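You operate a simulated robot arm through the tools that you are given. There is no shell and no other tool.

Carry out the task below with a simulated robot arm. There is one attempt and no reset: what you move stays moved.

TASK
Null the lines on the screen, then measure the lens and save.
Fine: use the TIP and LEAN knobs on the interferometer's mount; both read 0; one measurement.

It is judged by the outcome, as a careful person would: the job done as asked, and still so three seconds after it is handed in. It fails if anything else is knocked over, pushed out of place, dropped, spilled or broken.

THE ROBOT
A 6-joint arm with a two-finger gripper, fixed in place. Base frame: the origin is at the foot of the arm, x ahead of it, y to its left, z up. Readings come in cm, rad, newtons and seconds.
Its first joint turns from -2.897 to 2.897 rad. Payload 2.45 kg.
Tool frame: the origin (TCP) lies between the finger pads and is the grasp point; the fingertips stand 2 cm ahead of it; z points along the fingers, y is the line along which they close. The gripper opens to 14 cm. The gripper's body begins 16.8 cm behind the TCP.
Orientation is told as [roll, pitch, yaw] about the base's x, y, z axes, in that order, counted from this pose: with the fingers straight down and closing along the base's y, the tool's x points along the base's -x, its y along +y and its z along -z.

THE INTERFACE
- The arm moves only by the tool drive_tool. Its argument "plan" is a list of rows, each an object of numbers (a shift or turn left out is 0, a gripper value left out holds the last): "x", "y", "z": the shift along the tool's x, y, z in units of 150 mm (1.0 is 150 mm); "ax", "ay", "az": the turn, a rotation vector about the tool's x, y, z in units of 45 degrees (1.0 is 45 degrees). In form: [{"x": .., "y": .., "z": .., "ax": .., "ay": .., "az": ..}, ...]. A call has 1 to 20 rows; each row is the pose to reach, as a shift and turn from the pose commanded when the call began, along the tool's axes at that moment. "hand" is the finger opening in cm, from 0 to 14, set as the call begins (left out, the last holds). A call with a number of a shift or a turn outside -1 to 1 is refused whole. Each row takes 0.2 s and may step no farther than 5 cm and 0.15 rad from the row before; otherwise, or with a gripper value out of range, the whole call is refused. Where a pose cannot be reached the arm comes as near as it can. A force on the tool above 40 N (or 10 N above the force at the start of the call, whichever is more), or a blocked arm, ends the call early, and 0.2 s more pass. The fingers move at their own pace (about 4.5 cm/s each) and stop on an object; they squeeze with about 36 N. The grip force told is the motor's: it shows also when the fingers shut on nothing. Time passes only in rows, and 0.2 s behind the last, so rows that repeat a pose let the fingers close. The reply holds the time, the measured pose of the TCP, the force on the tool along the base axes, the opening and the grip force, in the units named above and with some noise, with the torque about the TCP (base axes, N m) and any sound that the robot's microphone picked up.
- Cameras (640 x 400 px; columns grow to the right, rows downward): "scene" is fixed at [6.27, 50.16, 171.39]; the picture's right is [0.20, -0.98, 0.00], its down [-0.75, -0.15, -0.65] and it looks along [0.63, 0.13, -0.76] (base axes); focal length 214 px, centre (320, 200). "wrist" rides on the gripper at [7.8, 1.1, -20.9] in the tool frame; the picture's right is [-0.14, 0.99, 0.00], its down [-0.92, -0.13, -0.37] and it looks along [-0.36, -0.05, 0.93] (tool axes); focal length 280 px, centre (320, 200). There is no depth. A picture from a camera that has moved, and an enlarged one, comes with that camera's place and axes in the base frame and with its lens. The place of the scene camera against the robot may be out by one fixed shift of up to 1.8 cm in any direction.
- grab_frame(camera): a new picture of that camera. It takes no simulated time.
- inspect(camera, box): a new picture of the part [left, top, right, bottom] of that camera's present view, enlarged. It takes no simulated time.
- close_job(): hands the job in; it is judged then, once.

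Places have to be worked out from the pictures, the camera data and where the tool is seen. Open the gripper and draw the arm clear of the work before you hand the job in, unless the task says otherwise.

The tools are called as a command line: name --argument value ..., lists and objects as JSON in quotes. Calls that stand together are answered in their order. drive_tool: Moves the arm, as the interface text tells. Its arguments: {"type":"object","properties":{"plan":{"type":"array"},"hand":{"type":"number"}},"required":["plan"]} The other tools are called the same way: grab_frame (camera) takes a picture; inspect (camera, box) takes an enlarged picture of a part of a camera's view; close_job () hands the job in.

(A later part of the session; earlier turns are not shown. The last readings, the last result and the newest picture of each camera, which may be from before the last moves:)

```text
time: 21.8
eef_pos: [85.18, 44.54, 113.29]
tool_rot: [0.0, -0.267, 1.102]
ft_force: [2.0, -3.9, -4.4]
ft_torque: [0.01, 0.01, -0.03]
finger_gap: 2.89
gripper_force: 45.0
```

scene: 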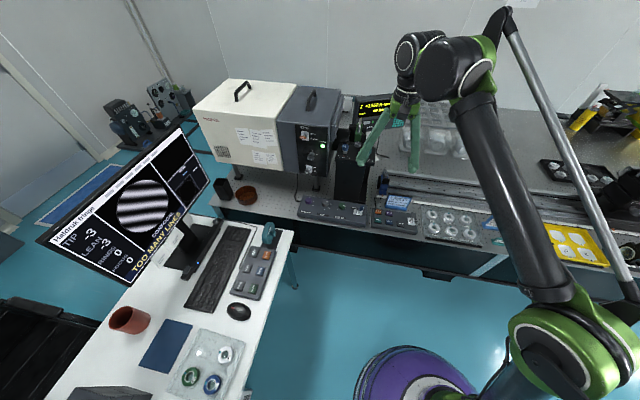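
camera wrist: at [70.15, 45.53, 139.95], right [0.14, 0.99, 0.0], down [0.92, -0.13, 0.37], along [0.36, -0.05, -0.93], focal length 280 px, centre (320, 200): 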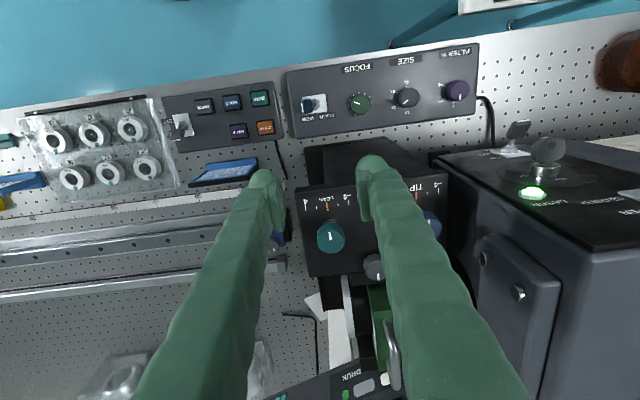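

Very low side force this time (about 6 N). I'll turn clockwise by 0.72 rad in small steps and watch the reading.

drive_tool --plan '[{"ax": 0.0407, "az": 0.1473}, {"ax": 0.0815, "az": 0.2946}, {"ax": 0.1222, "az": 0.4419}, {"ax": 0.163, "az": 0.5892}, {"ax": 0.2037, "az": 0.7365}, {"ax": 0.2445, "az": 0.8838}, {"ax": 0.2445, "az": 0.8838}]' --hand 1.5

inspect --camera "wrist" --box '[240, 90, 400, 250]'

inspect --camera "scene" --box '[40, 130, 220, 290]'

```text
time: 23.4
eef_pos: [85.21, 44.57, 113.41]
tool_rot: [-0.001, -0.27, 0.378]
ft_force: [14.3, 1.9, 17.0]
ft_torque: [0.05, -0.28, 0.0]
finger_gap: 2.86
gripper_force: 45.5
```

```text
2.50 times, centred on (320, 170) of wrist
camera zoom: at [72.65, 40.74, 131.44], right [-0.24, 0.97, 0.04], down [0.78, 0.17, 0.6], along [0.58, 0.18, -0.8], focal length 701 px, centre (320, 275)
```

zoom: 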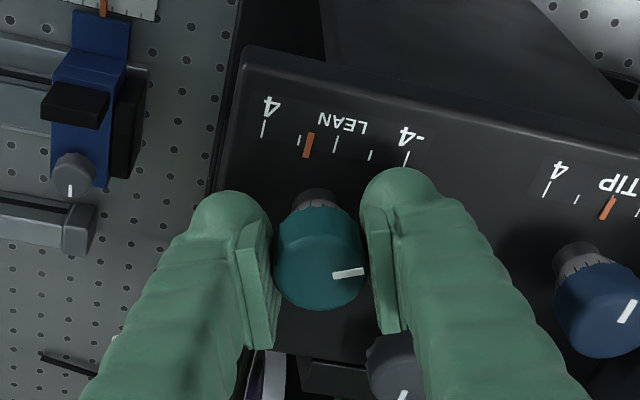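

```text
2.50 times, centred on (130, 210) of scene
camera zoom: at [6.27, 50.16, 171.39], right [0.2, -0.98, 0.0], down [-0.75, -0.15, -0.65], along [0.63, 0.13, -0.76], focal length 536 px, centre (795, 175)
```

zoom: 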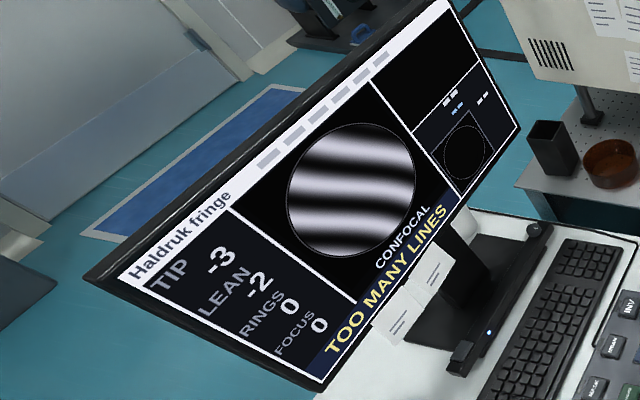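

LEAN went to -2 with the pointer near +1.4, so clockwise is right. I'll regrip here to relieve stress, then continue clockwise.

drive_tool --plan '[{"x": 0}, {"x": 0}, {"x": 0}]' --hand 4.0

inspect --camera "wrist" --box '[285, 135, 355, 205]'

```text
time: 24.2
eef_pos: [85.15, 44.54, 113.38]
tool_rot: [-0.002, -0.27, 0.38]
ft_force: [-0.5, 0.5, 0.5]
ft_torque: [-0.04, -0.03, -0.01]
finger_gap: 4.0
gripper_force: 0.0
```

```text
5.71 times, centred on (320, 170) of wrist
camera zoom: at [72.63, 40.74, 131.43], right [-0.24, 0.97, 0.04], down [0.78, 0.17, 0.6], along [0.58, 0.18, -0.8], focal length 1602 px, centre (320, 371)
```

zoom: 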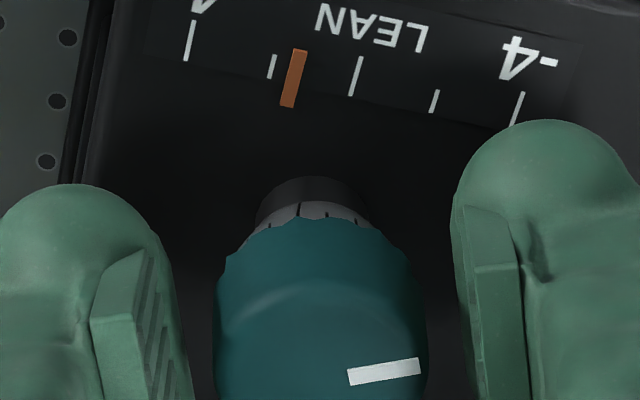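

Knob is centred between the pads; the pointer reads about +1.47 after 1.04 rad of total clockwise turn, so one unit is about 40°. That leaves about 1.05 rad, so I'll regrip and turn a further 0.72 rad.

drive_tool --plan '[{"x": 0}, {"x": 0}, {"x": 0}, {"x": 0}, {"ax": 0.0407, "az": 0.1473}, {"ax": 0.0815, "az": 0.2946}, {"ax": 0.1222, "az": 0.4419}, {"ax": 0.163, "az": 0.5892}, {"ax": 0.2037, "az": 0.7365}, {"ax": 0.2445, "az": 0.8838}, {"ax": 0.2445, "az": 0.8838}]' --hand 1.5

inspect --camera "wrist" --box '[240, 90, 400, 250]'

inspect --camera "scene" --box '[40, 130, 220, 290]'

```text
time: 26.7
eef_pos: [85.07, 44.57, 113.44]
tool_rot: [-0.003, -0.269, -0.34]
ft_force: [-9.2, -4.4, -10.0]
ft_torque: [-0.1, -0.09, 0.0]
finger_gap: 2.81
gripper_force: 45.2
stopped in row 11: the force on the tool passed its limit at 40 N (the readings are from after the stop); the commanded pose is now the measured one
```

```text
2.50 times, centred on (320, 170) of wrist
camera zoom: at [73.27, 50.06, 131.46], right [0.46, 0.89, 0.04], down [0.7, -0.38, 0.6], along [0.55, -0.25, -0.8], focal length 701 px, centre (320, 275)
```

zoom: 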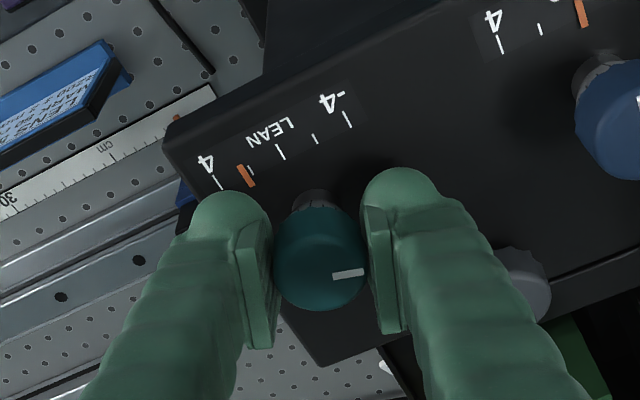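

```text
2.50 times, centred on (130, 210) of scene
camera zoom: at [6.27, 50.16, 171.39], right [0.2, -0.98, 0.0], down [-0.75, -0.15, -0.65], along [0.63, 0.13, -0.76], focal length 536 px, centre (795, 175)
```

zoom: 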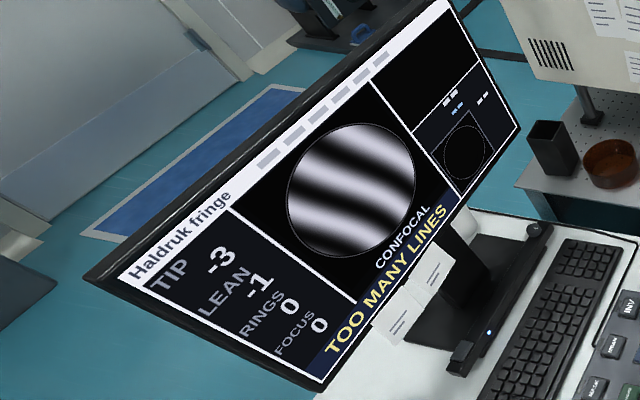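

LEAN is now -1 and the pointer is around +2.4. The force limit tripped at the very end, so I'll open to relieve and check centring.

drive_tool --plan '[{"x": 0}, {"x": 0}, {"x": 0}]' --hand 4.2

inspect --camera "wrist" --box '[285, 135, 355, 205]'

```text
time: 27.5
eef_pos: [85.19, 44.67, 113.27]
tool_rot: [0.004, -0.27, -0.341]
ft_force: [0.0, -0.1, 0.5]
ft_torque: [-0.01, 0.0, 0.01]
finger_gap: 4.18
gripper_force: 0.1
```

```text
5.71 times, centred on (320, 170) of wrist
camera zoom: at [73.29, 50.06, 131.46], right [0.46, 0.89, 0.04], down [0.7, -0.38, 0.6], along [0.55, -0.25, -0.8], focal length 1602 px, centre (320, 371)
```

zoom: 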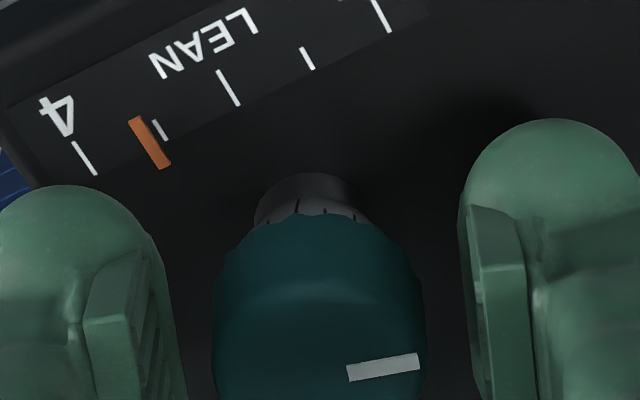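

Centred, with the pointer at about +2.46. I'll regrip and turn the remaining ~0.37 rad clockwise toward +3.

drive_tool --plan '[{"x": 0}, {"x": 0}, {"x": 0}, {"x": 0}, {"ax": 0.0314, "az": 0.1135}, {"ax": 0.0628, "az": 0.227}, {"ax": 0.0942, "az": 0.3405}, {"ax": 0.1256, "az": 0.454}, {"ax": 0.1256, "az": 0.454}]' --hand 1.5

inspect --camera "wrist" --box '[240, 90, 400, 250]'

inspect --camera "scene" --box '[40, 130, 220, 290]'

```text
time: 29.5
eef_pos: [85.13, 44.55, 113.23]
tool_rot: [-0.002, -0.27, -0.712]
ft_force: [-6.3, -2.4, -11.3]
ft_torque: [0.04, 0.07, 0.0]
finger_gap: 2.84
gripper_force: 45.4
```

```text
2.50 times, centred on (320, 170) of wrist
camera zoom: at [76.07, 54.03, 131.46], right [0.75, 0.66, 0.04], down [0.51, -0.61, 0.6], along [0.42, -0.43, -0.8], focal length 701 px, centre (320, 275)
```

zoom: 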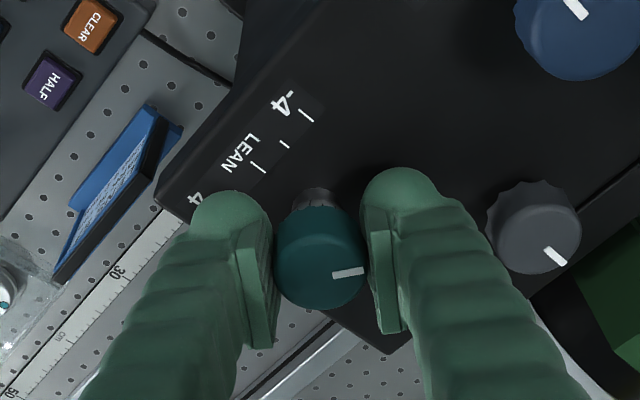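

```text
2.50 times, centred on (130, 210) of scene
camera zoom: at [6.27, 50.16, 171.39], right [0.2, -0.98, 0.0], down [-0.75, -0.15, -0.65], along [0.63, 0.13, -0.76], focal length 536 px, centre (795, 175)
```

zoom: 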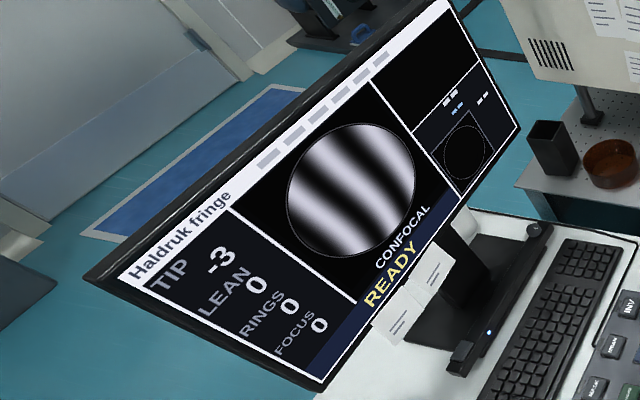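

LEAN reads 0 and the status is READY. I'll release the LEAN knob, lift straight up, and confirm it holds.

drive_tool --plan '[{"x": 0}, {"x": 0}, {"x": 0}, {"x": -0.0445, "z": -0.1606}, {"x": -0.089, "z": -0.321}, {"x": -0.089, "z": -0.321}]' --hand 4.6

grab_frame --camera "wrist"

inspect --camera "scene" --box '[40, 130, 220, 290]'

inspect --camera "scene" --box '[340, 110, 420, 190]'

```text
time: 30.9
eef_pos: [84.52, 44.41, 117.25]
tool_rot: [-0.002, -0.269, -0.711]
ft_force: [-0.2, -0.6, 0.0]
ft_torque: [0.02, 0.0, 0.0]
finger_gap: 4.61
gripper_force: 0.2
out of reach, approached as far as the arm can: row 5, 6
```

```text
taken
camera wrist: at [75.55, 53.7, 135.44], right [0.75, 0.66, 0.04], down [0.52, -0.61, 0.6], along [0.42, -0.43, -0.8], focal length 280 px, centre (320, 200)
```

wrist: 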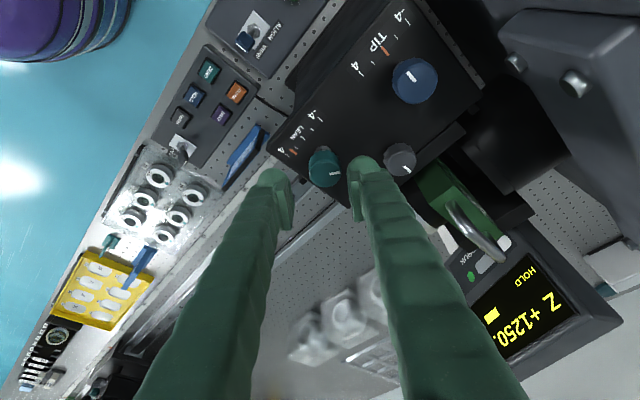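

```text
2.50 times, centred on (130, 210) of scene
camera zoom: at [6.27, 50.16, 171.39], right [0.2, -0.98, 0.0], down [-0.75, -0.15, -0.65], along [0.63, 0.13, -0.76], focal length 536 px, centre (795, 175)
```

zoom: 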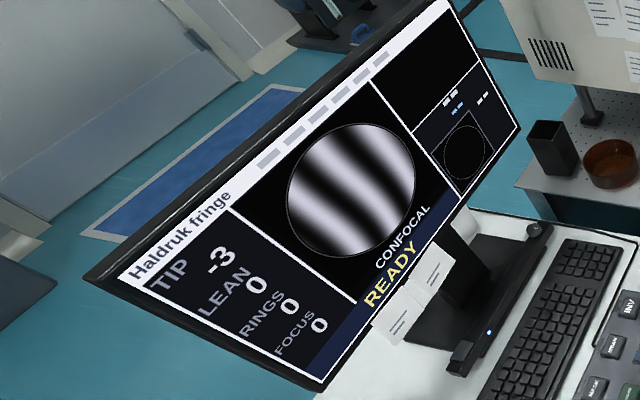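

```text
5.00 times, centred on (380, 150) of scene
camera zoom: at [6.27, 50.16, 171.39], right [0.2, -0.98, 0.0], down [-0.75, -0.15, -0.65], along [0.63, 0.13, -0.76], focal length 1072 px, centre (20, 450)
```

zoom: 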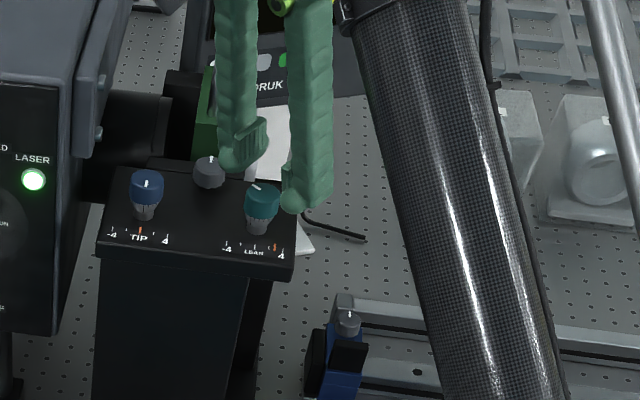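

LEAN stays at 0 with its pointer at about +3. Now the TIP knob, at about [85.15, 54.8], needs more tilt for reach. I'll back off a little and increase the tilt to about 0.4 rad.

drive_tool --plan '[{"x": 0.18, "y": -0.1, "z": -0.093, "ay": -0.083}, {"x": 0.3615, "y": -0.202, "z": -0.186, "ay": -0.1656}, {"x": 0.3615, "y": -0.202, "z": -0.186, "ay": -0.1656}]' --hand 4.6

```text
time: 31.7
eef_pos: [78.14, 45.81, 118.52]
tool_rot: [-0.001, -0.399, -0.71]
ft_force: [0.1, -0.2, 0.5]
ft_torque: [0.02, -0.01, -0.02]
finger_gap: 4.56
gripper_force: 0.0
```

Now I'll yaw the open gripper by +0.78 rad about the vertical at this safe spot.

drive_tool --plan '[{"ax": -0.0645, "az": -0.1525}, {"ax": -0.129, "az": -0.305}, {"ax": -0.1935, "az": -0.4575}, {"ax": -0.258, "az": -0.61}, {"ax": -0.3225, "az": -0.7625}, {"ax": -0.387, "az": -0.915}, {"ax": -0.387, "az": -0.915}]' --hand 4.6

```text
time: 33.3
eef_pos: [78.26, 45.69, 118.63]
tool_rot: [0.002, -0.398, 0.072]
ft_force: [0.0, 0.0, -0.1]
ft_torque: [0.02, -0.02, 0.02]
finger_gap: 4.61
gripper_force: 0.1
```

Next, translate to just in front of and above the TIP knob while yawing to about +0.57 (the radial direction).

drive_tool --plan '[{"x": -0.0667, "y": 0.1468, "z": 0.0282, "ax": -0.062, "az": -0.1466}, {"x": -0.1333, "y": 0.2936, "z": 0.0563, "ax": -0.124, "az": -0.2932}, {"x": -0.2, "y": 0.4405, "z": 0.0845, "ax": -0.186, "az": -0.4398}, {"x": -0.2667, "y": 0.5873, "z": 0.1127, "ax": -0.248, "az": -0.5864}, {"x": -0.2667, "y": 0.5873, "z": 0.1127, "ax": -0.248, "az": -0.5864}]' --hand 4.6

grab_frame --camera "wrist"

inspect --camera "scene" --box '[320, 90, 440, 190]'

```text
time: 34.5
eef_pos: [81.94, 54.94, 118.56]
tool_rot: [0.0, -0.4, 0.572]
ft_force: [-0.2, 0.6, 0.1]
ft_torque: [0.01, 0.03, 0.02]
finger_gap: 4.61
gripper_force: 0.1
```

```text
taken
camera wrist: at [68.57, 47.71, 134.89], right [-0.43, 0.9, 0.05], down [0.66, 0.27, 0.7], along [0.61, 0.33, -0.71], focal length 280 px, centre (320, 200)
```

wrist: 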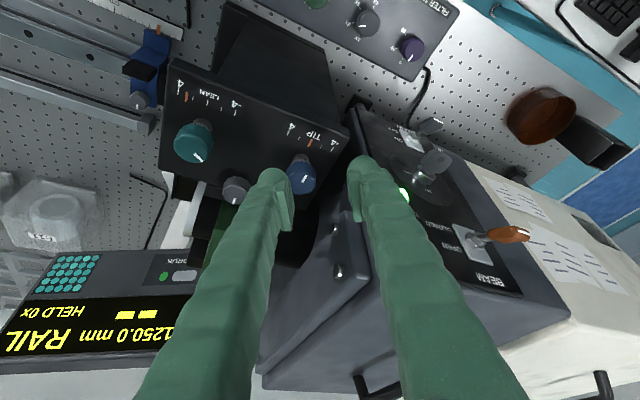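

```text
4.00 times, centred on (380, 140) of scene
camera zoom: at [6.27, 50.16, 171.39], right [0.2, -0.98, 0.0], down [-0.75, -0.15, -0.65], along [0.63, 0.13, -0.76], focal length 858 px, centre (80, 440)
```

zoom: 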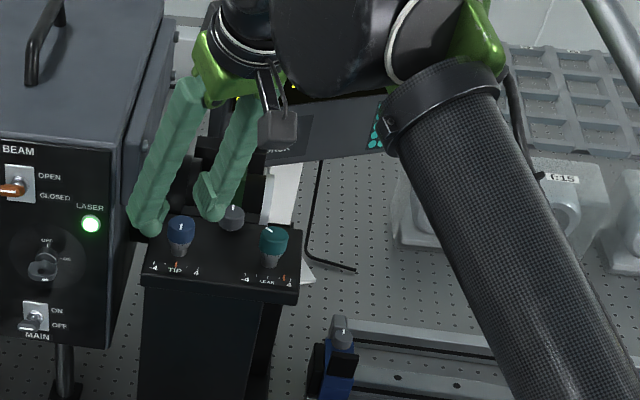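

TIP's centre checks out at about [84.9–85.2, 54.7] from this view. I'll move over it at z≈118 and check centring.

drive_tool --plan '[{"x": -0.074, "y": -0.0617, "z": 0.0493}, {"x": -0.1475, "y": -0.1233, "z": 0.0986}, {"x": -0.1475, "y": -0.1233, "z": 0.0986}]' --hand 4.6

inspect --camera "wrist" --box '[240, 90, 400, 250]'

inspect --camera "scene" --box '[330, 100, 410, 180]'

```text
time: 35.3
eef_pos: [85.13, 54.82, 118.27]
tool_rot: [0.0, -0.4, 0.57]
ft_force: [0.5, 0.1, -0.6]
ft_torque: [-0.04, 0.0, 0.0]
finger_gap: 4.6
gripper_force: 0.1
```

```text
2.50 times, centred on (320, 170) of wrist
camera zoom: at [71.68, 47.57, 134.45], right [-0.43, 0.9, 0.05], down [0.66, 0.27, 0.7], along [0.61, 0.33, -0.71], focal length 701 px, centre (320, 275)
```

zoom: 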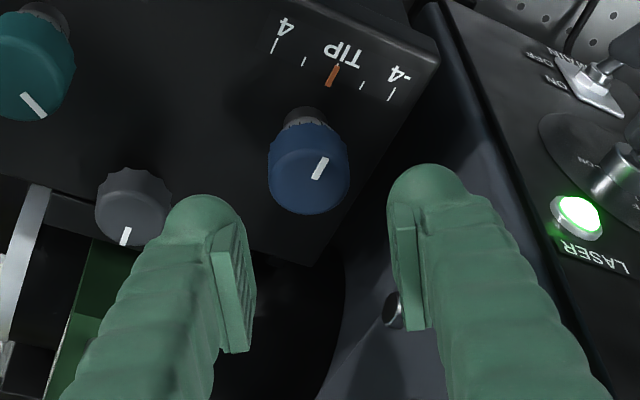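

```text
5.00 times, centred on (370, 140) of scene
camera zoom: at [6.27, 50.16, 171.39], right [0.2, -0.98, 0.0], down [-0.75, -0.15, -0.65], along [0.63, 0.13, -0.76], focal length 1072 px, centre (70, 500)
```

zoom: 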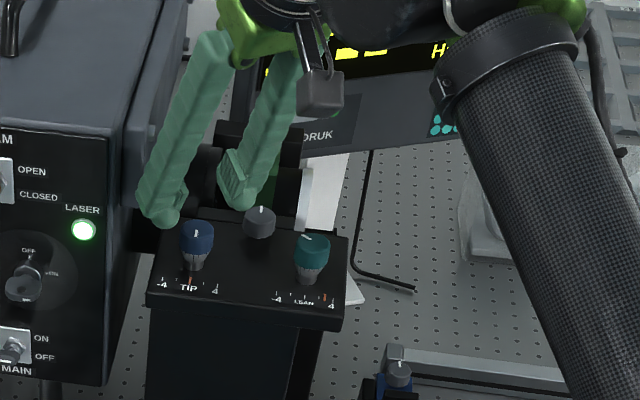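

Centring is within about 1 mm. I'll descend vertically so the pads straddle the TIP cap.

drive_tool --plan '[{"x": 0.0655, "y": -0.005, "z": 0.155}, {"x": 0.1311, "y": -0.005, "z": 0.31}, {"x": 0.1311, "y": -0.005, "z": 0.31}]' --hand 4.6

inspect --camera "wrist" --box '[285, 135, 355, 205]'

inspect --camera "wrist" --box '[240, 90, 400, 250]'

```text
time: 36.1
eef_pos: [85.06, 54.69, 113.08]
tool_rot: [0.0, -0.399, 0.57]
ft_force: [-0.6, -0.6, -0.8]
ft_torque: [-0.02, 0.0, 0.01]
finger_gap: 4.62
gripper_force: 0.1
```

```text
5.71 times, centred on (320, 170) of wrist
camera zoom: at [71.68, 47.38, 129.3], right [-0.43, 0.9, 0.05], down [0.66, 0.27, 0.7], along [0.61, 0.33, -0.71], focal length 1602 px, centre (320, 371)
```

zoom: 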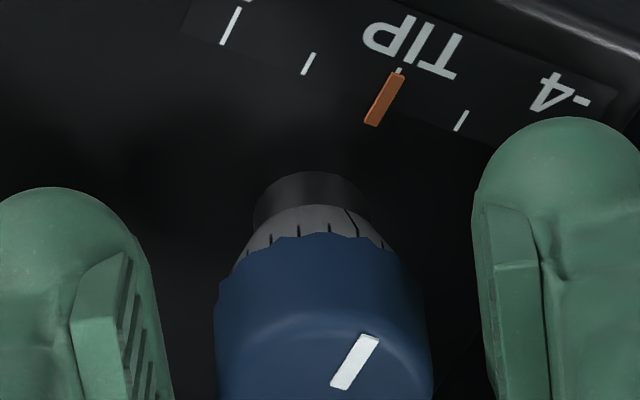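

```text
2.50 times, centred on (320, 170) of wrist
camera zoom: at [71.68, 47.38, 129.3], right [-0.43, 0.9, 0.05], down [0.66, 0.27, 0.7], along [0.61, 0.33, -0.71], focal length 701 px, centre (320, 275)
```

zoom: 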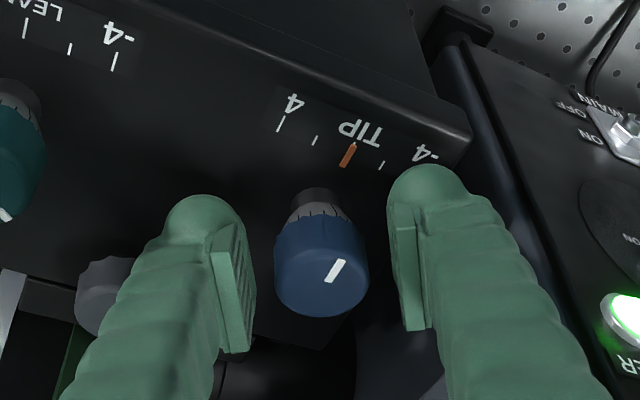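

Centred to about 0.4 mm at this yaw. I'll yaw the open fingers to about +1.12 and check centring there before gripping.

drive_tool --plan '[{"ax": -0.0545, "az": -0.129}, {"ax": -0.109, "az": -0.258}, {"ax": -0.1635, "az": -0.387}, {"ax": -0.218, "az": -0.516}, {"ax": -0.2725, "az": -0.645}, {"ax": -0.2725, "az": -0.645}]' --hand 4.6

inspect --camera "wrist" --box '[285, 135, 355, 205]'

inspect --camera "wrist" --box '[240, 90, 400, 250]'

```text
time: 37.5
eef_pos: [85.11, 54.75, 113.02]
tool_rot: [0.001, -0.399, 1.121]
ft_force: [0.0, 0.4, 0.5]
ft_torque: [-0.02, -0.02, -0.02]
finger_gap: 4.6
gripper_force: 0.1
```

```text
5.71 times, centred on (320, 170) of wrist
camera zoom: at [77.54, 41.38, 129.34], right [-0.84, 0.55, 0.05], down [0.42, 0.58, 0.7], along [0.35, 0.61, -0.71], focal length 1602 px, centre (320, 371)
```

zoom: 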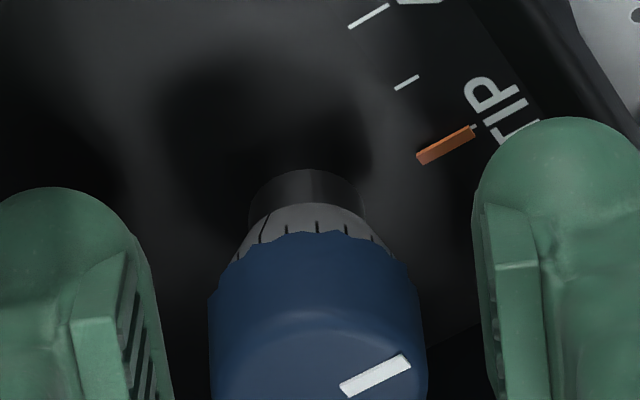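

```text
2.50 times, centred on (320, 170) of wrist
camera zoom: at [77.54, 41.38, 129.34], right [-0.84, 0.55, 0.05], down [0.42, 0.58, 0.7], along [0.35, 0.61, -0.71], focal length 701 px, centre (320, 275)
```

zoom: 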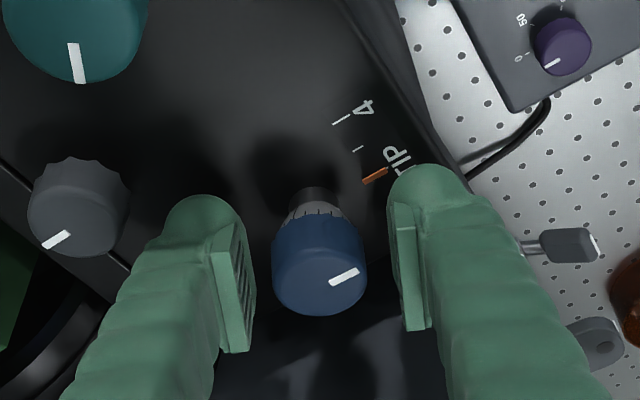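

Offset -0.3 mm here, so the axis is well known. I'll apply the tiny correction, close on TIP and turn clockwise 0.72 rad.

drive_tool --plan '[{"x": -0.0077, "y": -0.0019, "z": 0.0032}, {"x": -0.0077, "y": -0.0019, "z": 0.0032}, {"x": -0.0077, "y": -0.0019, "z": 0.0032}, {"x": -0.0077, "y": -0.0019, "z": 0.0032}, {"x": -0.0077, "y": -0.0019, "z": 0.0032}]' --hand 1.5

drive_tool --plan '[{"ax": 0.0595, "az": 0.1407}, {"ax": 0.119, "az": 0.2814}, {"ax": 0.1785, "az": 0.4221}, {"ax": 0.238, "az": 0.5628}, {"ax": 0.2975, "az": 0.7035}, {"ax": 0.357, "az": 0.8442}, {"ax": 0.357, "az": 0.8442}]' --hand 1.5

inspect --camera "wrist" --box '[240, 90, 400, 250]'

inspect --camera "scene" --box '[40, 130, 220, 290]'

```text
time: 38.7
eef_pos: [85.14, 54.86, 113.1]
tool_rot: [0.0, -0.399, 1.119]
ft_force: [-4.6, -5.6, -6.7]
ft_torque: [-0.05, 0.08, 0.04]
finger_gap: 2.89
gripper_force: 44.8
```

```text
time: 40.3
eef_pos: [85.22, 54.78, 113.02]
tool_rot: [0.0, -0.4, 0.397]
ft_force: [0.0, -3.4, 1.3]
ft_torque: [-0.01, -0.08, 0.01]
finger_gap: 2.86
gripper_force: 44.8
```

```text
2.50 times, centred on (320, 170) of wrist
camera zoom: at [70.72, 49.87, 129.34], right [-0.27, 0.96, 0.05], down [0.7, 0.16, 0.7], along [0.66, 0.22, -0.71], focal length 701 px, centre (320, 275)
```

zoom: 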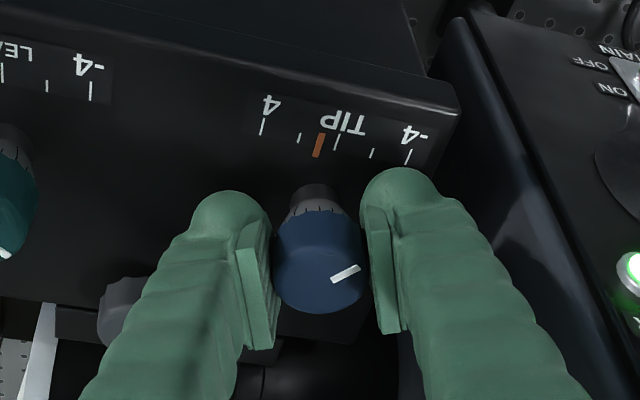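

```text
2.50 times, centred on (130, 210) of scene
camera zoom: at [6.27, 50.16, 171.39], right [0.2, -0.98, 0.0], down [-0.75, -0.15, -0.65], along [0.63, 0.13, -0.76], focal length 536 px, centre (795, 175)
```

zoom: 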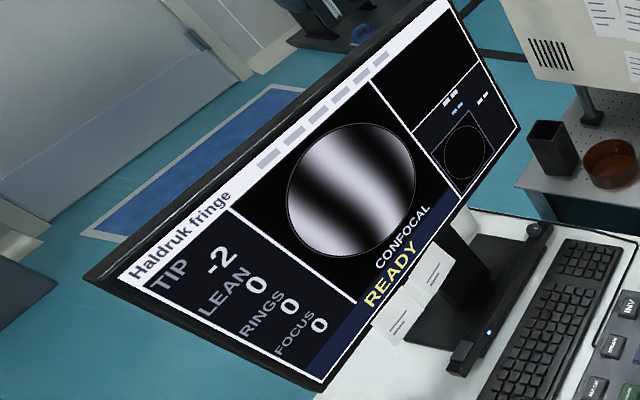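

TIP is at -2 with almost no side force. I'll continue clockwise by another 0.72 rad.

drive_tool --plan '[{"ax": 0.0595, "az": 0.1407}, {"ax": 0.119, "az": 0.2814}, {"ax": 0.1785, "az": 0.4221}, {"ax": 0.238, "az": 0.5628}, {"ax": 0.2975, "az": 0.7035}, {"ax": 0.357, "az": 0.8442}, {"ax": 0.357, "az": 0.8442}]' --hand 1.5

inspect --camera "wrist" --box '[240, 90, 400, 250]'

inspect --camera "scene" --box '[40, 130, 220, 290]'

```text
time: 41.9
eef_pos: [85.24, 54.73, 113.1]
tool_rot: [0.002, -0.399, -0.321]
ft_force: [6.1, 1.4, 15.2]
ft_torque: [-0.05, -0.26, 0.03]
finger_gap: 2.89
gripper_force: 45.1
```

```text
2.50 times, centred on (320, 170) of wrist
camera zoom: at [71.06, 60.7, 129.32], right [0.43, 0.9, 0.05], down [0.63, -0.34, 0.7], along [0.65, -0.27, -0.71], focal length 701 px, centre (320, 275)
```

zoom: 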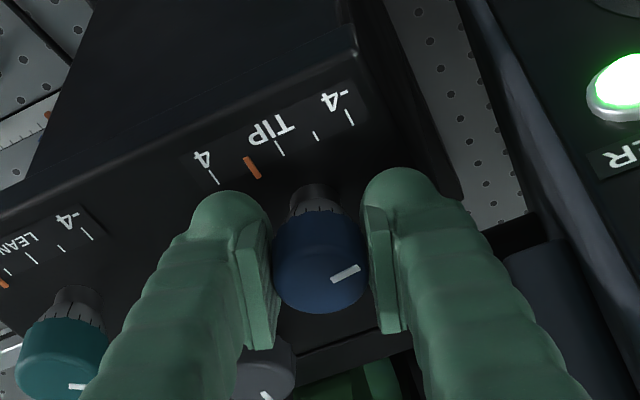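

```text
2.50 times, centred on (130, 210) of scene
camera zoom: at [6.27, 50.16, 171.39], right [0.2, -0.98, 0.0], down [-0.75, -0.15, -0.65], along [0.63, 0.13, -0.76], focal length 536 px, centre (795, 175)
```

zoom: 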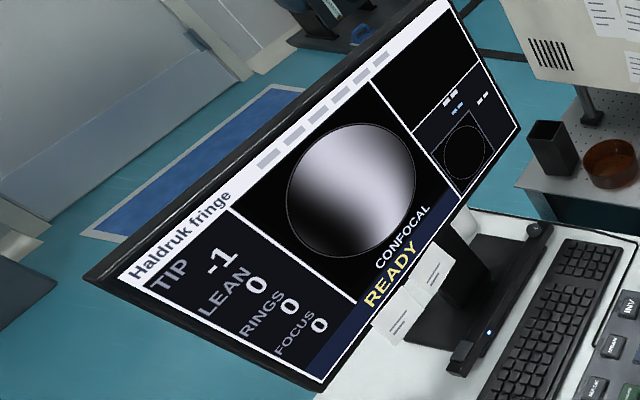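

TIP is at -1 with the pointer at about +2. Further yaw this way would run out of reach, so I'll open, yaw back counter-clockwise, and regrip for the last unit.

drive_tool --plan '[{"x": 0}, {"x": 0}, {"x": 0}, {"ax": -0.0595, "az": -0.1407}, {"ax": -0.119, "az": -0.2814}, {"ax": -0.1785, "az": -0.4221}, {"ax": -0.238, "az": -0.5628}, {"ax": -0.2975, "az": -0.7035}, {"ax": -0.2975, "az": -0.7035}]' --hand 4.6

drive_tool --plan '[{"ax": -0.0595, "az": -0.1407}, {"ax": -0.119, "az": -0.2814}, {"ax": -0.1785, "az": -0.4221}, {"ax": -0.238, "az": -0.5628}, {"ax": -0.2975, "az": -0.7035}, {"ax": -0.2975, "az": -0.7035}]' --hand 4.6

inspect --camera "wrist" --box '[285, 135, 355, 205]'

inspect --camera "scene" --box '[40, 130, 220, 290]'

```text
time: 43.9
eef_pos: [85.18, 54.92, 112.93]
tool_rot: [0.0, -0.4, 0.282]
ft_force: [0.0, -0.8, -0.5]
ft_torque: [0.01, 0.0, -0.01]
finger_gap: 4.58
gripper_force: 0.1
```

```text
time: 45.3
eef_pos: [85.1, 54.88, 112.94]
tool_rot: [-0.002, -0.4, 0.882]
ft_force: [-0.2, 0.7, -0.2]
ft_torque: [-0.01, 0.01, 0.04]
finger_gap: 4.61
gripper_force: 0.1
```

```text
5.71 times, centred on (320, 170) of wrist
camera zoom: at [74.7, 43.77, 129.28], right [-0.68, 0.73, 0.05], down [0.55, 0.46, 0.7], along [0.48, 0.51, -0.71], focal length 1602 px, centre (320, 371)
```

zoom: 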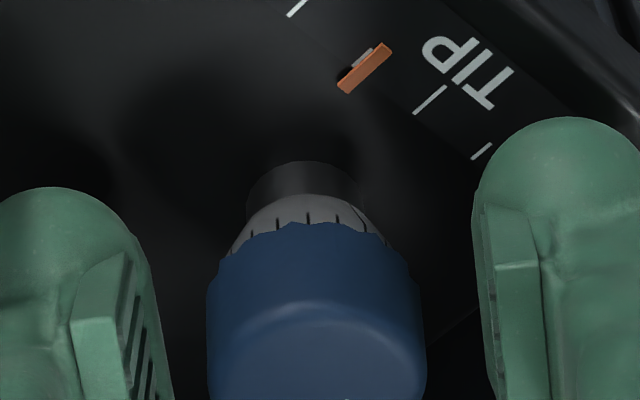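

```text
2.50 times, centred on (130, 210) of scene
camera zoom: at [6.27, 50.16, 171.39], right [0.2, -0.98, 0.0], down [-0.75, -0.15, -0.65], along [0.63, 0.13, -0.76], focal length 536 px, centre (795, 175)
```

zoom: 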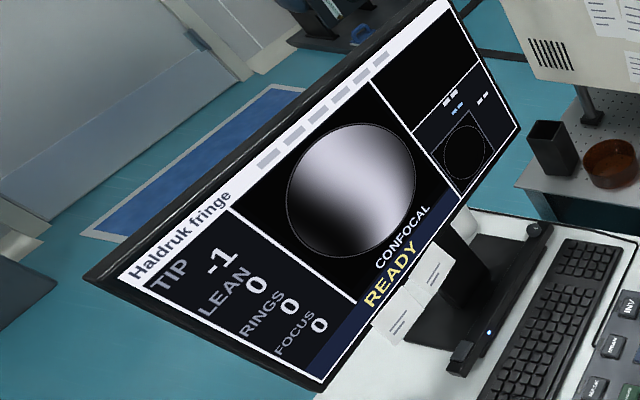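

Knob still centred; pointer just about at +2. I'll grip and turn the last 0.74 rad clockwise.

drive_tool --plan '[{"x": 0}, {"x": 0}, {"x": 0}, {"x": 0}, {"ax": 0.0611, "az": 0.1446}, {"ax": 0.1223, "az": 0.2892}, {"ax": 0.1834, "az": 0.4338}, {"ax": 0.2446, "az": 0.5784}, {"ax": 0.3057, "az": 0.723}, {"ax": 0.3669, "az": 0.8676}, {"ax": 0.3669, "az": 0.8676}]' --hand 1.5

inspect --camera "wrist" --box '[240, 90, 400, 250]'

inspect --camera "scene" --box '[40, 130, 220, 290]'

```text
time: 47.7
eef_pos: [85.23, 54.81, 113.04]
tool_rot: [0.0, -0.399, 0.138]
ft_force: [9.2, -1.8, 2.1]
ft_torque: [0.09, -0.2, -0.01]
finger_gap: 2.84
gripper_force: 45.7
```

```text
2.50 times, centred on (320, 170) of wrist
camera zoom: at [70.02, 53.79, 129.28], right [-0.01, 1.0, 0.05], down [0.72, -0.03, 0.7], along [0.7, 0.05, -0.71], focal length 701 px, centre (320, 275)
```

zoom: 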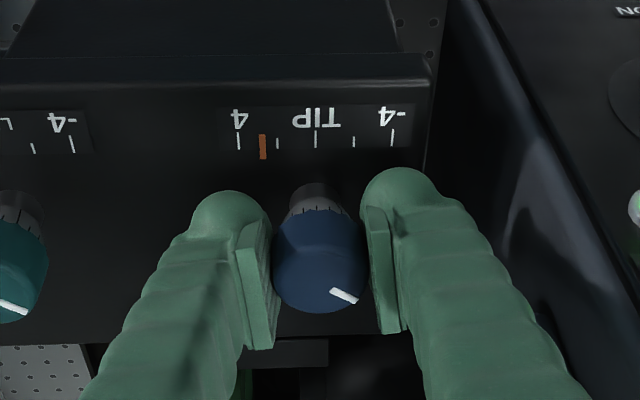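

```text
2.50 times, centred on (130, 210) of scene
camera zoom: at [6.27, 50.16, 171.39], right [0.2, -0.98, 0.0], down [-0.75, -0.15, -0.65], along [0.63, 0.13, -0.76], focal length 536 px, centre (795, 175)
```

zoom: 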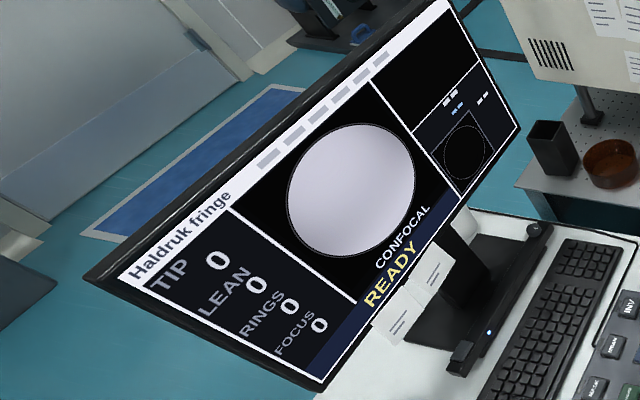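

Both TIP and LEAN read 0 and the field is uniform. The TIP pointer is at about +2.8, so I'll nudge 0.13 rad more for margin, then release and lift.

drive_tool --plan '[{"ax": 0.0322, "az": 0.0762}, {"ax": 0.0645, "az": 0.1525}, {"ax": 0.0645, "az": 0.1525}]' --hand 1.5

drive_tool --plan '[{"x": 0}, {"x": 0}, {"x": 0}]' --hand 4.6

inspect --camera "wrist" --box '[240, 90, 400, 250]'

inspect --camera "scene" --box '[40, 130, 220, 290]'

```text
time: 48.5
eef_pos: [85.25, 54.82, 112.97]
tool_rot: [0.0, -0.4, 0.01]
ft_force: [14.5, -2.1, 6.6]
ft_torque: [0.0, -0.19, 0.03]
finger_gap: 2.84
gripper_force: 45.4
```

```text
time: 49.3
eef_pos: [85.16, 54.76, 112.98]
tool_rot: [0.0, -0.398, 0.009]
ft_force: [0.5, -0.2, -0.4]
ft_torque: [-0.03, 0.02, 0.0]
finger_gap: 4.63
gripper_force: 0.1
```

```text
2.50 times, centred on (320, 170) of wrist
camera zoom: at [69.93, 55.82, 129.29], right [0.12, 0.99, 0.05], down [0.71, -0.12, 0.7], along [0.7, -0.04, -0.71], focal length 701 px, centre (320, 275)
```

zoom: 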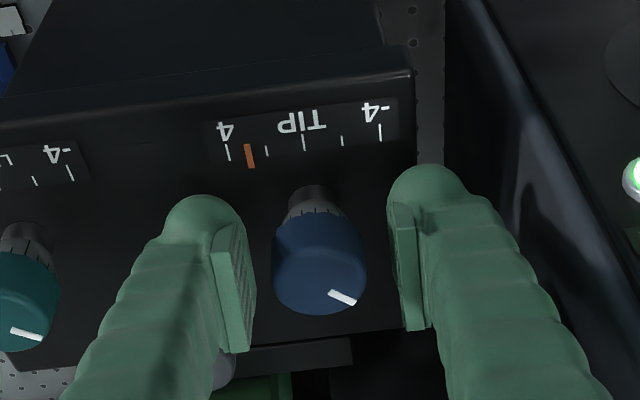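

```text
2.50 times, centred on (130, 210) of scene
camera zoom: at [6.27, 50.16, 171.39], right [0.2, -0.98, 0.0], down [-0.75, -0.15, -0.65], along [0.63, 0.13, -0.76], focal length 536 px, centre (795, 175)
```

zoom: 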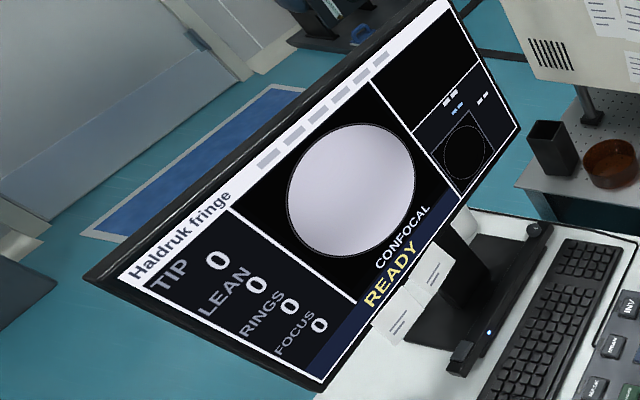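

Both read 0 after release, with both pointers near +3. I'll lift off and back away from the mount.

drive_tool --plan '[{"x": -0.052, "z": -0.123}, {"x": -0.1038, "z": -0.2456}, {"x": 0.1158, "z": -0.4109}, {"x": 0.3355, "z": -0.576}, {"x": 0.3355, "z": -0.576}]' --hand 4.6

grab_frame --camera "scene"

grab_frame --camera "wrist"

```text
time: 50.5
eef_pos: [77.22, 54.66, 119.07]
tool_rot: [-0.001, -0.401, 0.01]
ft_force: [0.6, 0.5, 0.2]
ft_torque: [-0.01, 0.01, -0.02]
finger_gap: 4.59
gripper_force: 0.0
```

```text
taken
```

scene: 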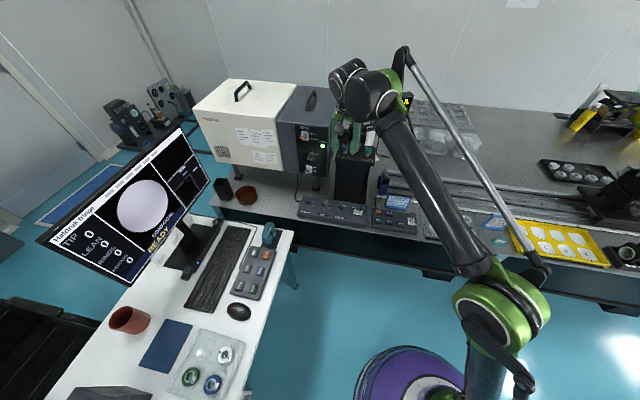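

```text
taken
camera wrist: at [62.07, 55.65, 135.38], right [0.12, 0.99, 0.05], down [0.71, -0.12, 0.7], along [0.7, -0.04, -0.71], focal length 280 px, centre (320, 200)
```

wrist: 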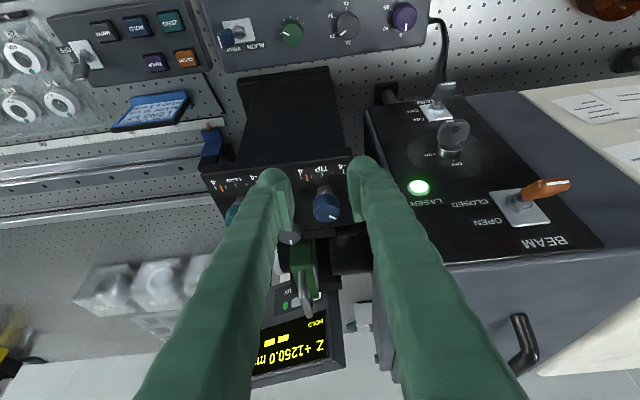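

Now I'll head to the keypad on the desk. First I'll back off further and bring the tool upright.

drive_tool --plan '[{"x": 0.228, "y": 0.033, "z": -0.06, "ay": 0.1275}, {"x": 0.456, "y": 0.067, "z": -0.12, "ay": 0.255}, {"x": 0.683, "y": 0.1, "z": -0.18, "ay": 0.3825}, {"x": 0.911, "y": 0.133, "z": -0.24, "ay": 0.51}, {"x": 0.911, "y": 0.133, "z": -0.24, "ay": 0.51}]' --hand 4.6

```text
time: 51.7
eef_pos: [63.37, 56.57, 116.9]
tool_rot: [0.001, 0.001, 0.012]
ft_force: [-0.5, -0.2, -0.3]
ft_torque: [0.03, 0.03, -0.01]
finger_gap: 4.62
gripper_force: 0.0
```

Upright now. I'll continue toward the desk in two moves, closing the fingers for button pressing.

drive_tool --plan '[{"x": 0.25, "y": 0.117}, {"x": 0.5, "y": 0.233}, {"x": 0.75, "y": 0.35}, {"x": 1.0, "y": 0.467}, {"x": 1.0, "y": 0.467}]' --hand 0

drive_tool --plan '[{"x": 0.25, "y": 0.117}, {"x": 0.5, "y": 0.233}, {"x": 0.75, "y": 0.35}, {"x": 1.0, "y": 0.467}, {"x": 1.0, "y": 0.467}]' --hand 0

grab_frame --camera "wrist"

grab_frame --camera "scene"

```text
time: 52.9
eef_pos: [48.0, 63.56, 116.85]
tool_rot: [0.0, 0.002, 0.01]
ft_force: [-0.5, 0.3, 1.0]
ft_torque: [-0.04, -0.02, 0.0]
finger_gap: 0.0
gripper_force: 29.3
```

```text
time: 54.1
eef_pos: [33.05, 70.36, 116.94]
tool_rot: [0.0, 0.001, 0.011]
ft_force: [-0.4, 0.0, 1.4]
ft_torque: [0.01, 0.02, 0.0]
finger_gap: 0.01
gripper_force: 28.9
```

```text
taken
camera wrist: at [25.35, 71.41, 137.95], right [0.13, 0.99, 0.0], down [0.92, -0.12, 0.37], along [0.36, -0.05, -0.93], focal length 280 px, centre (320, 200)
```

wrist: 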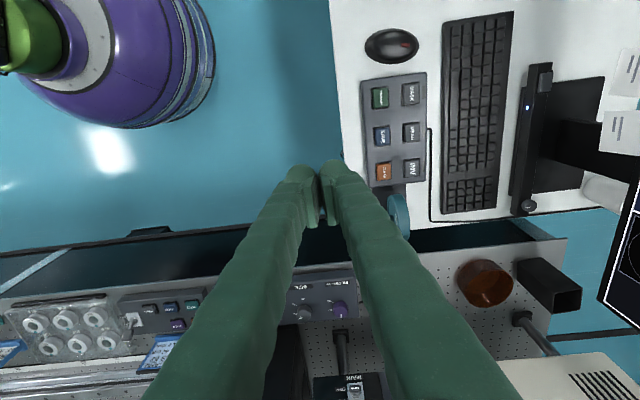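

```text
taken
```

scene: 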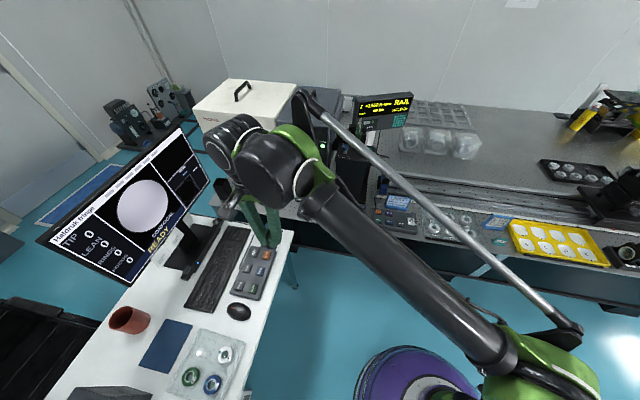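

From two wrist views MEASURE is at about [28.2, 82.9, 79] and SAVE at about [35.6, 82.8, 79]. I'll move above MEASURE at z≈104 and refine.

drive_tool --plan '[{"x": 0.078, "y": 0.21, "z": 0.05}, {"x": 0.157, "y": 0.42, "z": 0.2}, {"x": 0.235, "y": 0.63, "z": 0.4}, {"x": 0.314, "y": 0.839, "z": 0.6}, {"x": 0.314, "y": 0.839, "z": 0.85}, {"x": 0.314, "y": 0.839, "z": 0.85}]' --hand 0

grab_frame --camera "wrist"

grab_frame --camera "scene"

```text
time: 55.5
eef_pos: [28.03, 82.89, 104.4]
tool_rot: [0.0, 0.002, 0.011]
ft_force: [-0.4, 0.0, -0.2]
ft_torque: [0.0, -0.03, 0.01]
finger_gap: 0.0
gripper_force: 29.4
```

```text
taken
camera wrist: at [20.38, 83.93, 125.38], right [0.13, 0.99, 0.0], down [0.92, -0.12, 0.37], along [0.36, -0.05, -0.93], focal length 280 px, centre (320, 200)
```

wrist: 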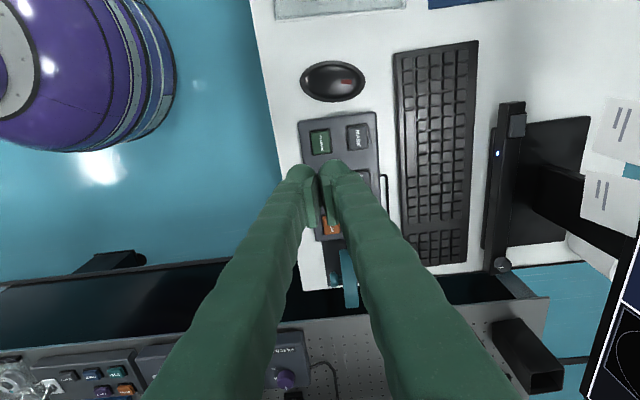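

```text
taken
```

scene: 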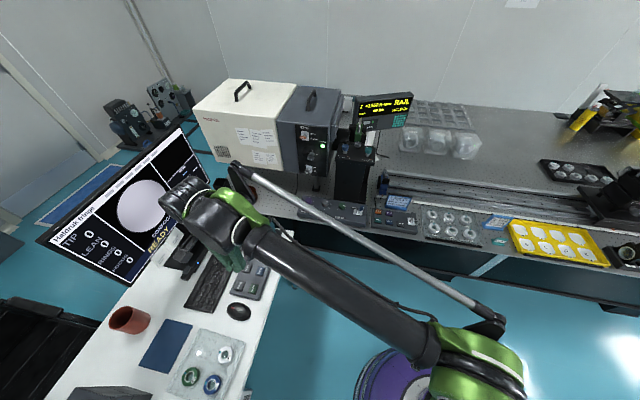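

inspect --camera "wrist" --box '[270, 90, 410, 230]'

inspect --camera "scene" --box '[200, 190, 300, 310]'

```text
2.86 times, centred on (340, 160) of wrist
camera zoom: at [20.38, 83.93, 125.38], right [0.13, 0.99, 0.0], down [0.92, -0.12, 0.37], along [0.36, -0.05, -0.93], focal length 801 px, centre (263, 314)
```

zoom: 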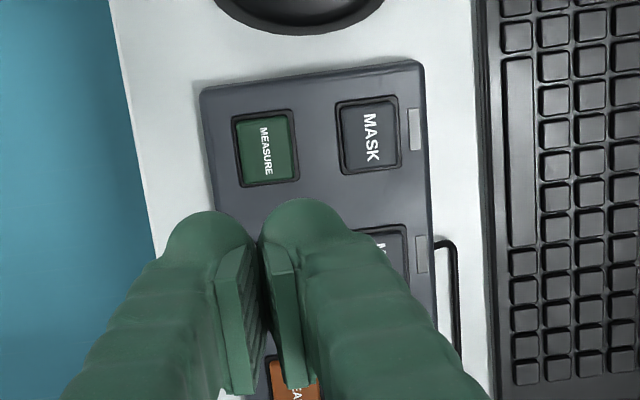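

```text
3.33 times, centred on (250, 250) of scene
camera zoom: at [6.27, 50.16, 171.39], right [0.2, -0.98, 0.0], down [-0.75, -0.15, -0.65], along [0.63, 0.13, -0.76], focal length 715 px, centre (553, 33)
```

zoom: 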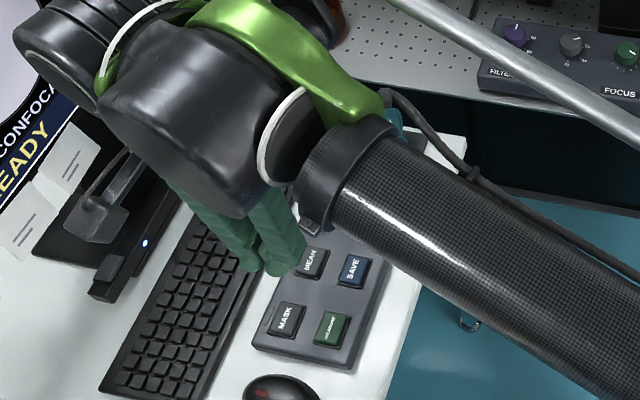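

MEASURE is at about [28.2, 83.0, 79.0], almost directly below. I'll descend to z≈90 and look again.

drive_tool --plan '[{"x": -0.013, "y": 0.007, "z": 0.3}, {"x": -0.013, "y": 0.007, "z": 0.6}, {"x": -0.013, "y": 0.007, "z": 0.95}, {"x": -0.013, "y": 0.007, "z": 0.95}]' --hand 0

inspect --camera "wrist" --box '[250, 80, 410, 240]'

inspect --camera "scene" --box '[200, 190, 300, 310]'

```text
refused: row 3 steps farther than a row can; nothing moved
```

```text
2.50 times, centred on (330, 160) of wrist
camera zoom: at [20.38, 83.93, 125.38], right [0.13, 0.99, 0.0], down [0.92, -0.12, 0.37], along [0.36, -0.05, -0.93], focal length 701 px, centre (295, 300)
```

zoom: 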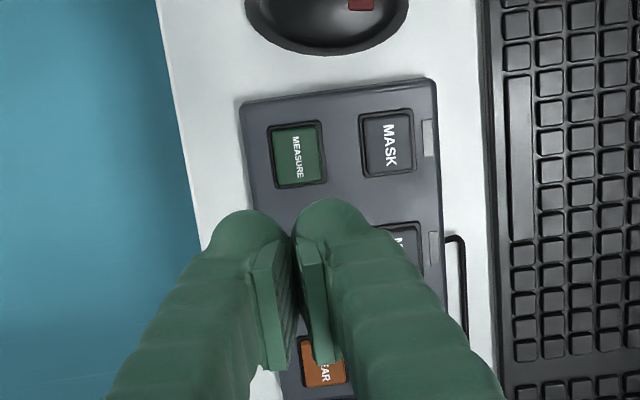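

```text
3.33 times, centred on (250, 250) of scene
camera zoom: at [6.27, 50.16, 171.39], right [0.2, -0.98, 0.0], down [-0.75, -0.15, -0.65], along [0.63, 0.13, -0.76], focal length 715 px, centre (553, 33)
```

zoom: 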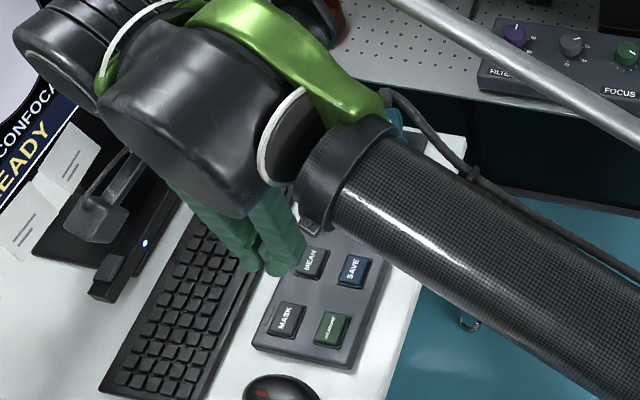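

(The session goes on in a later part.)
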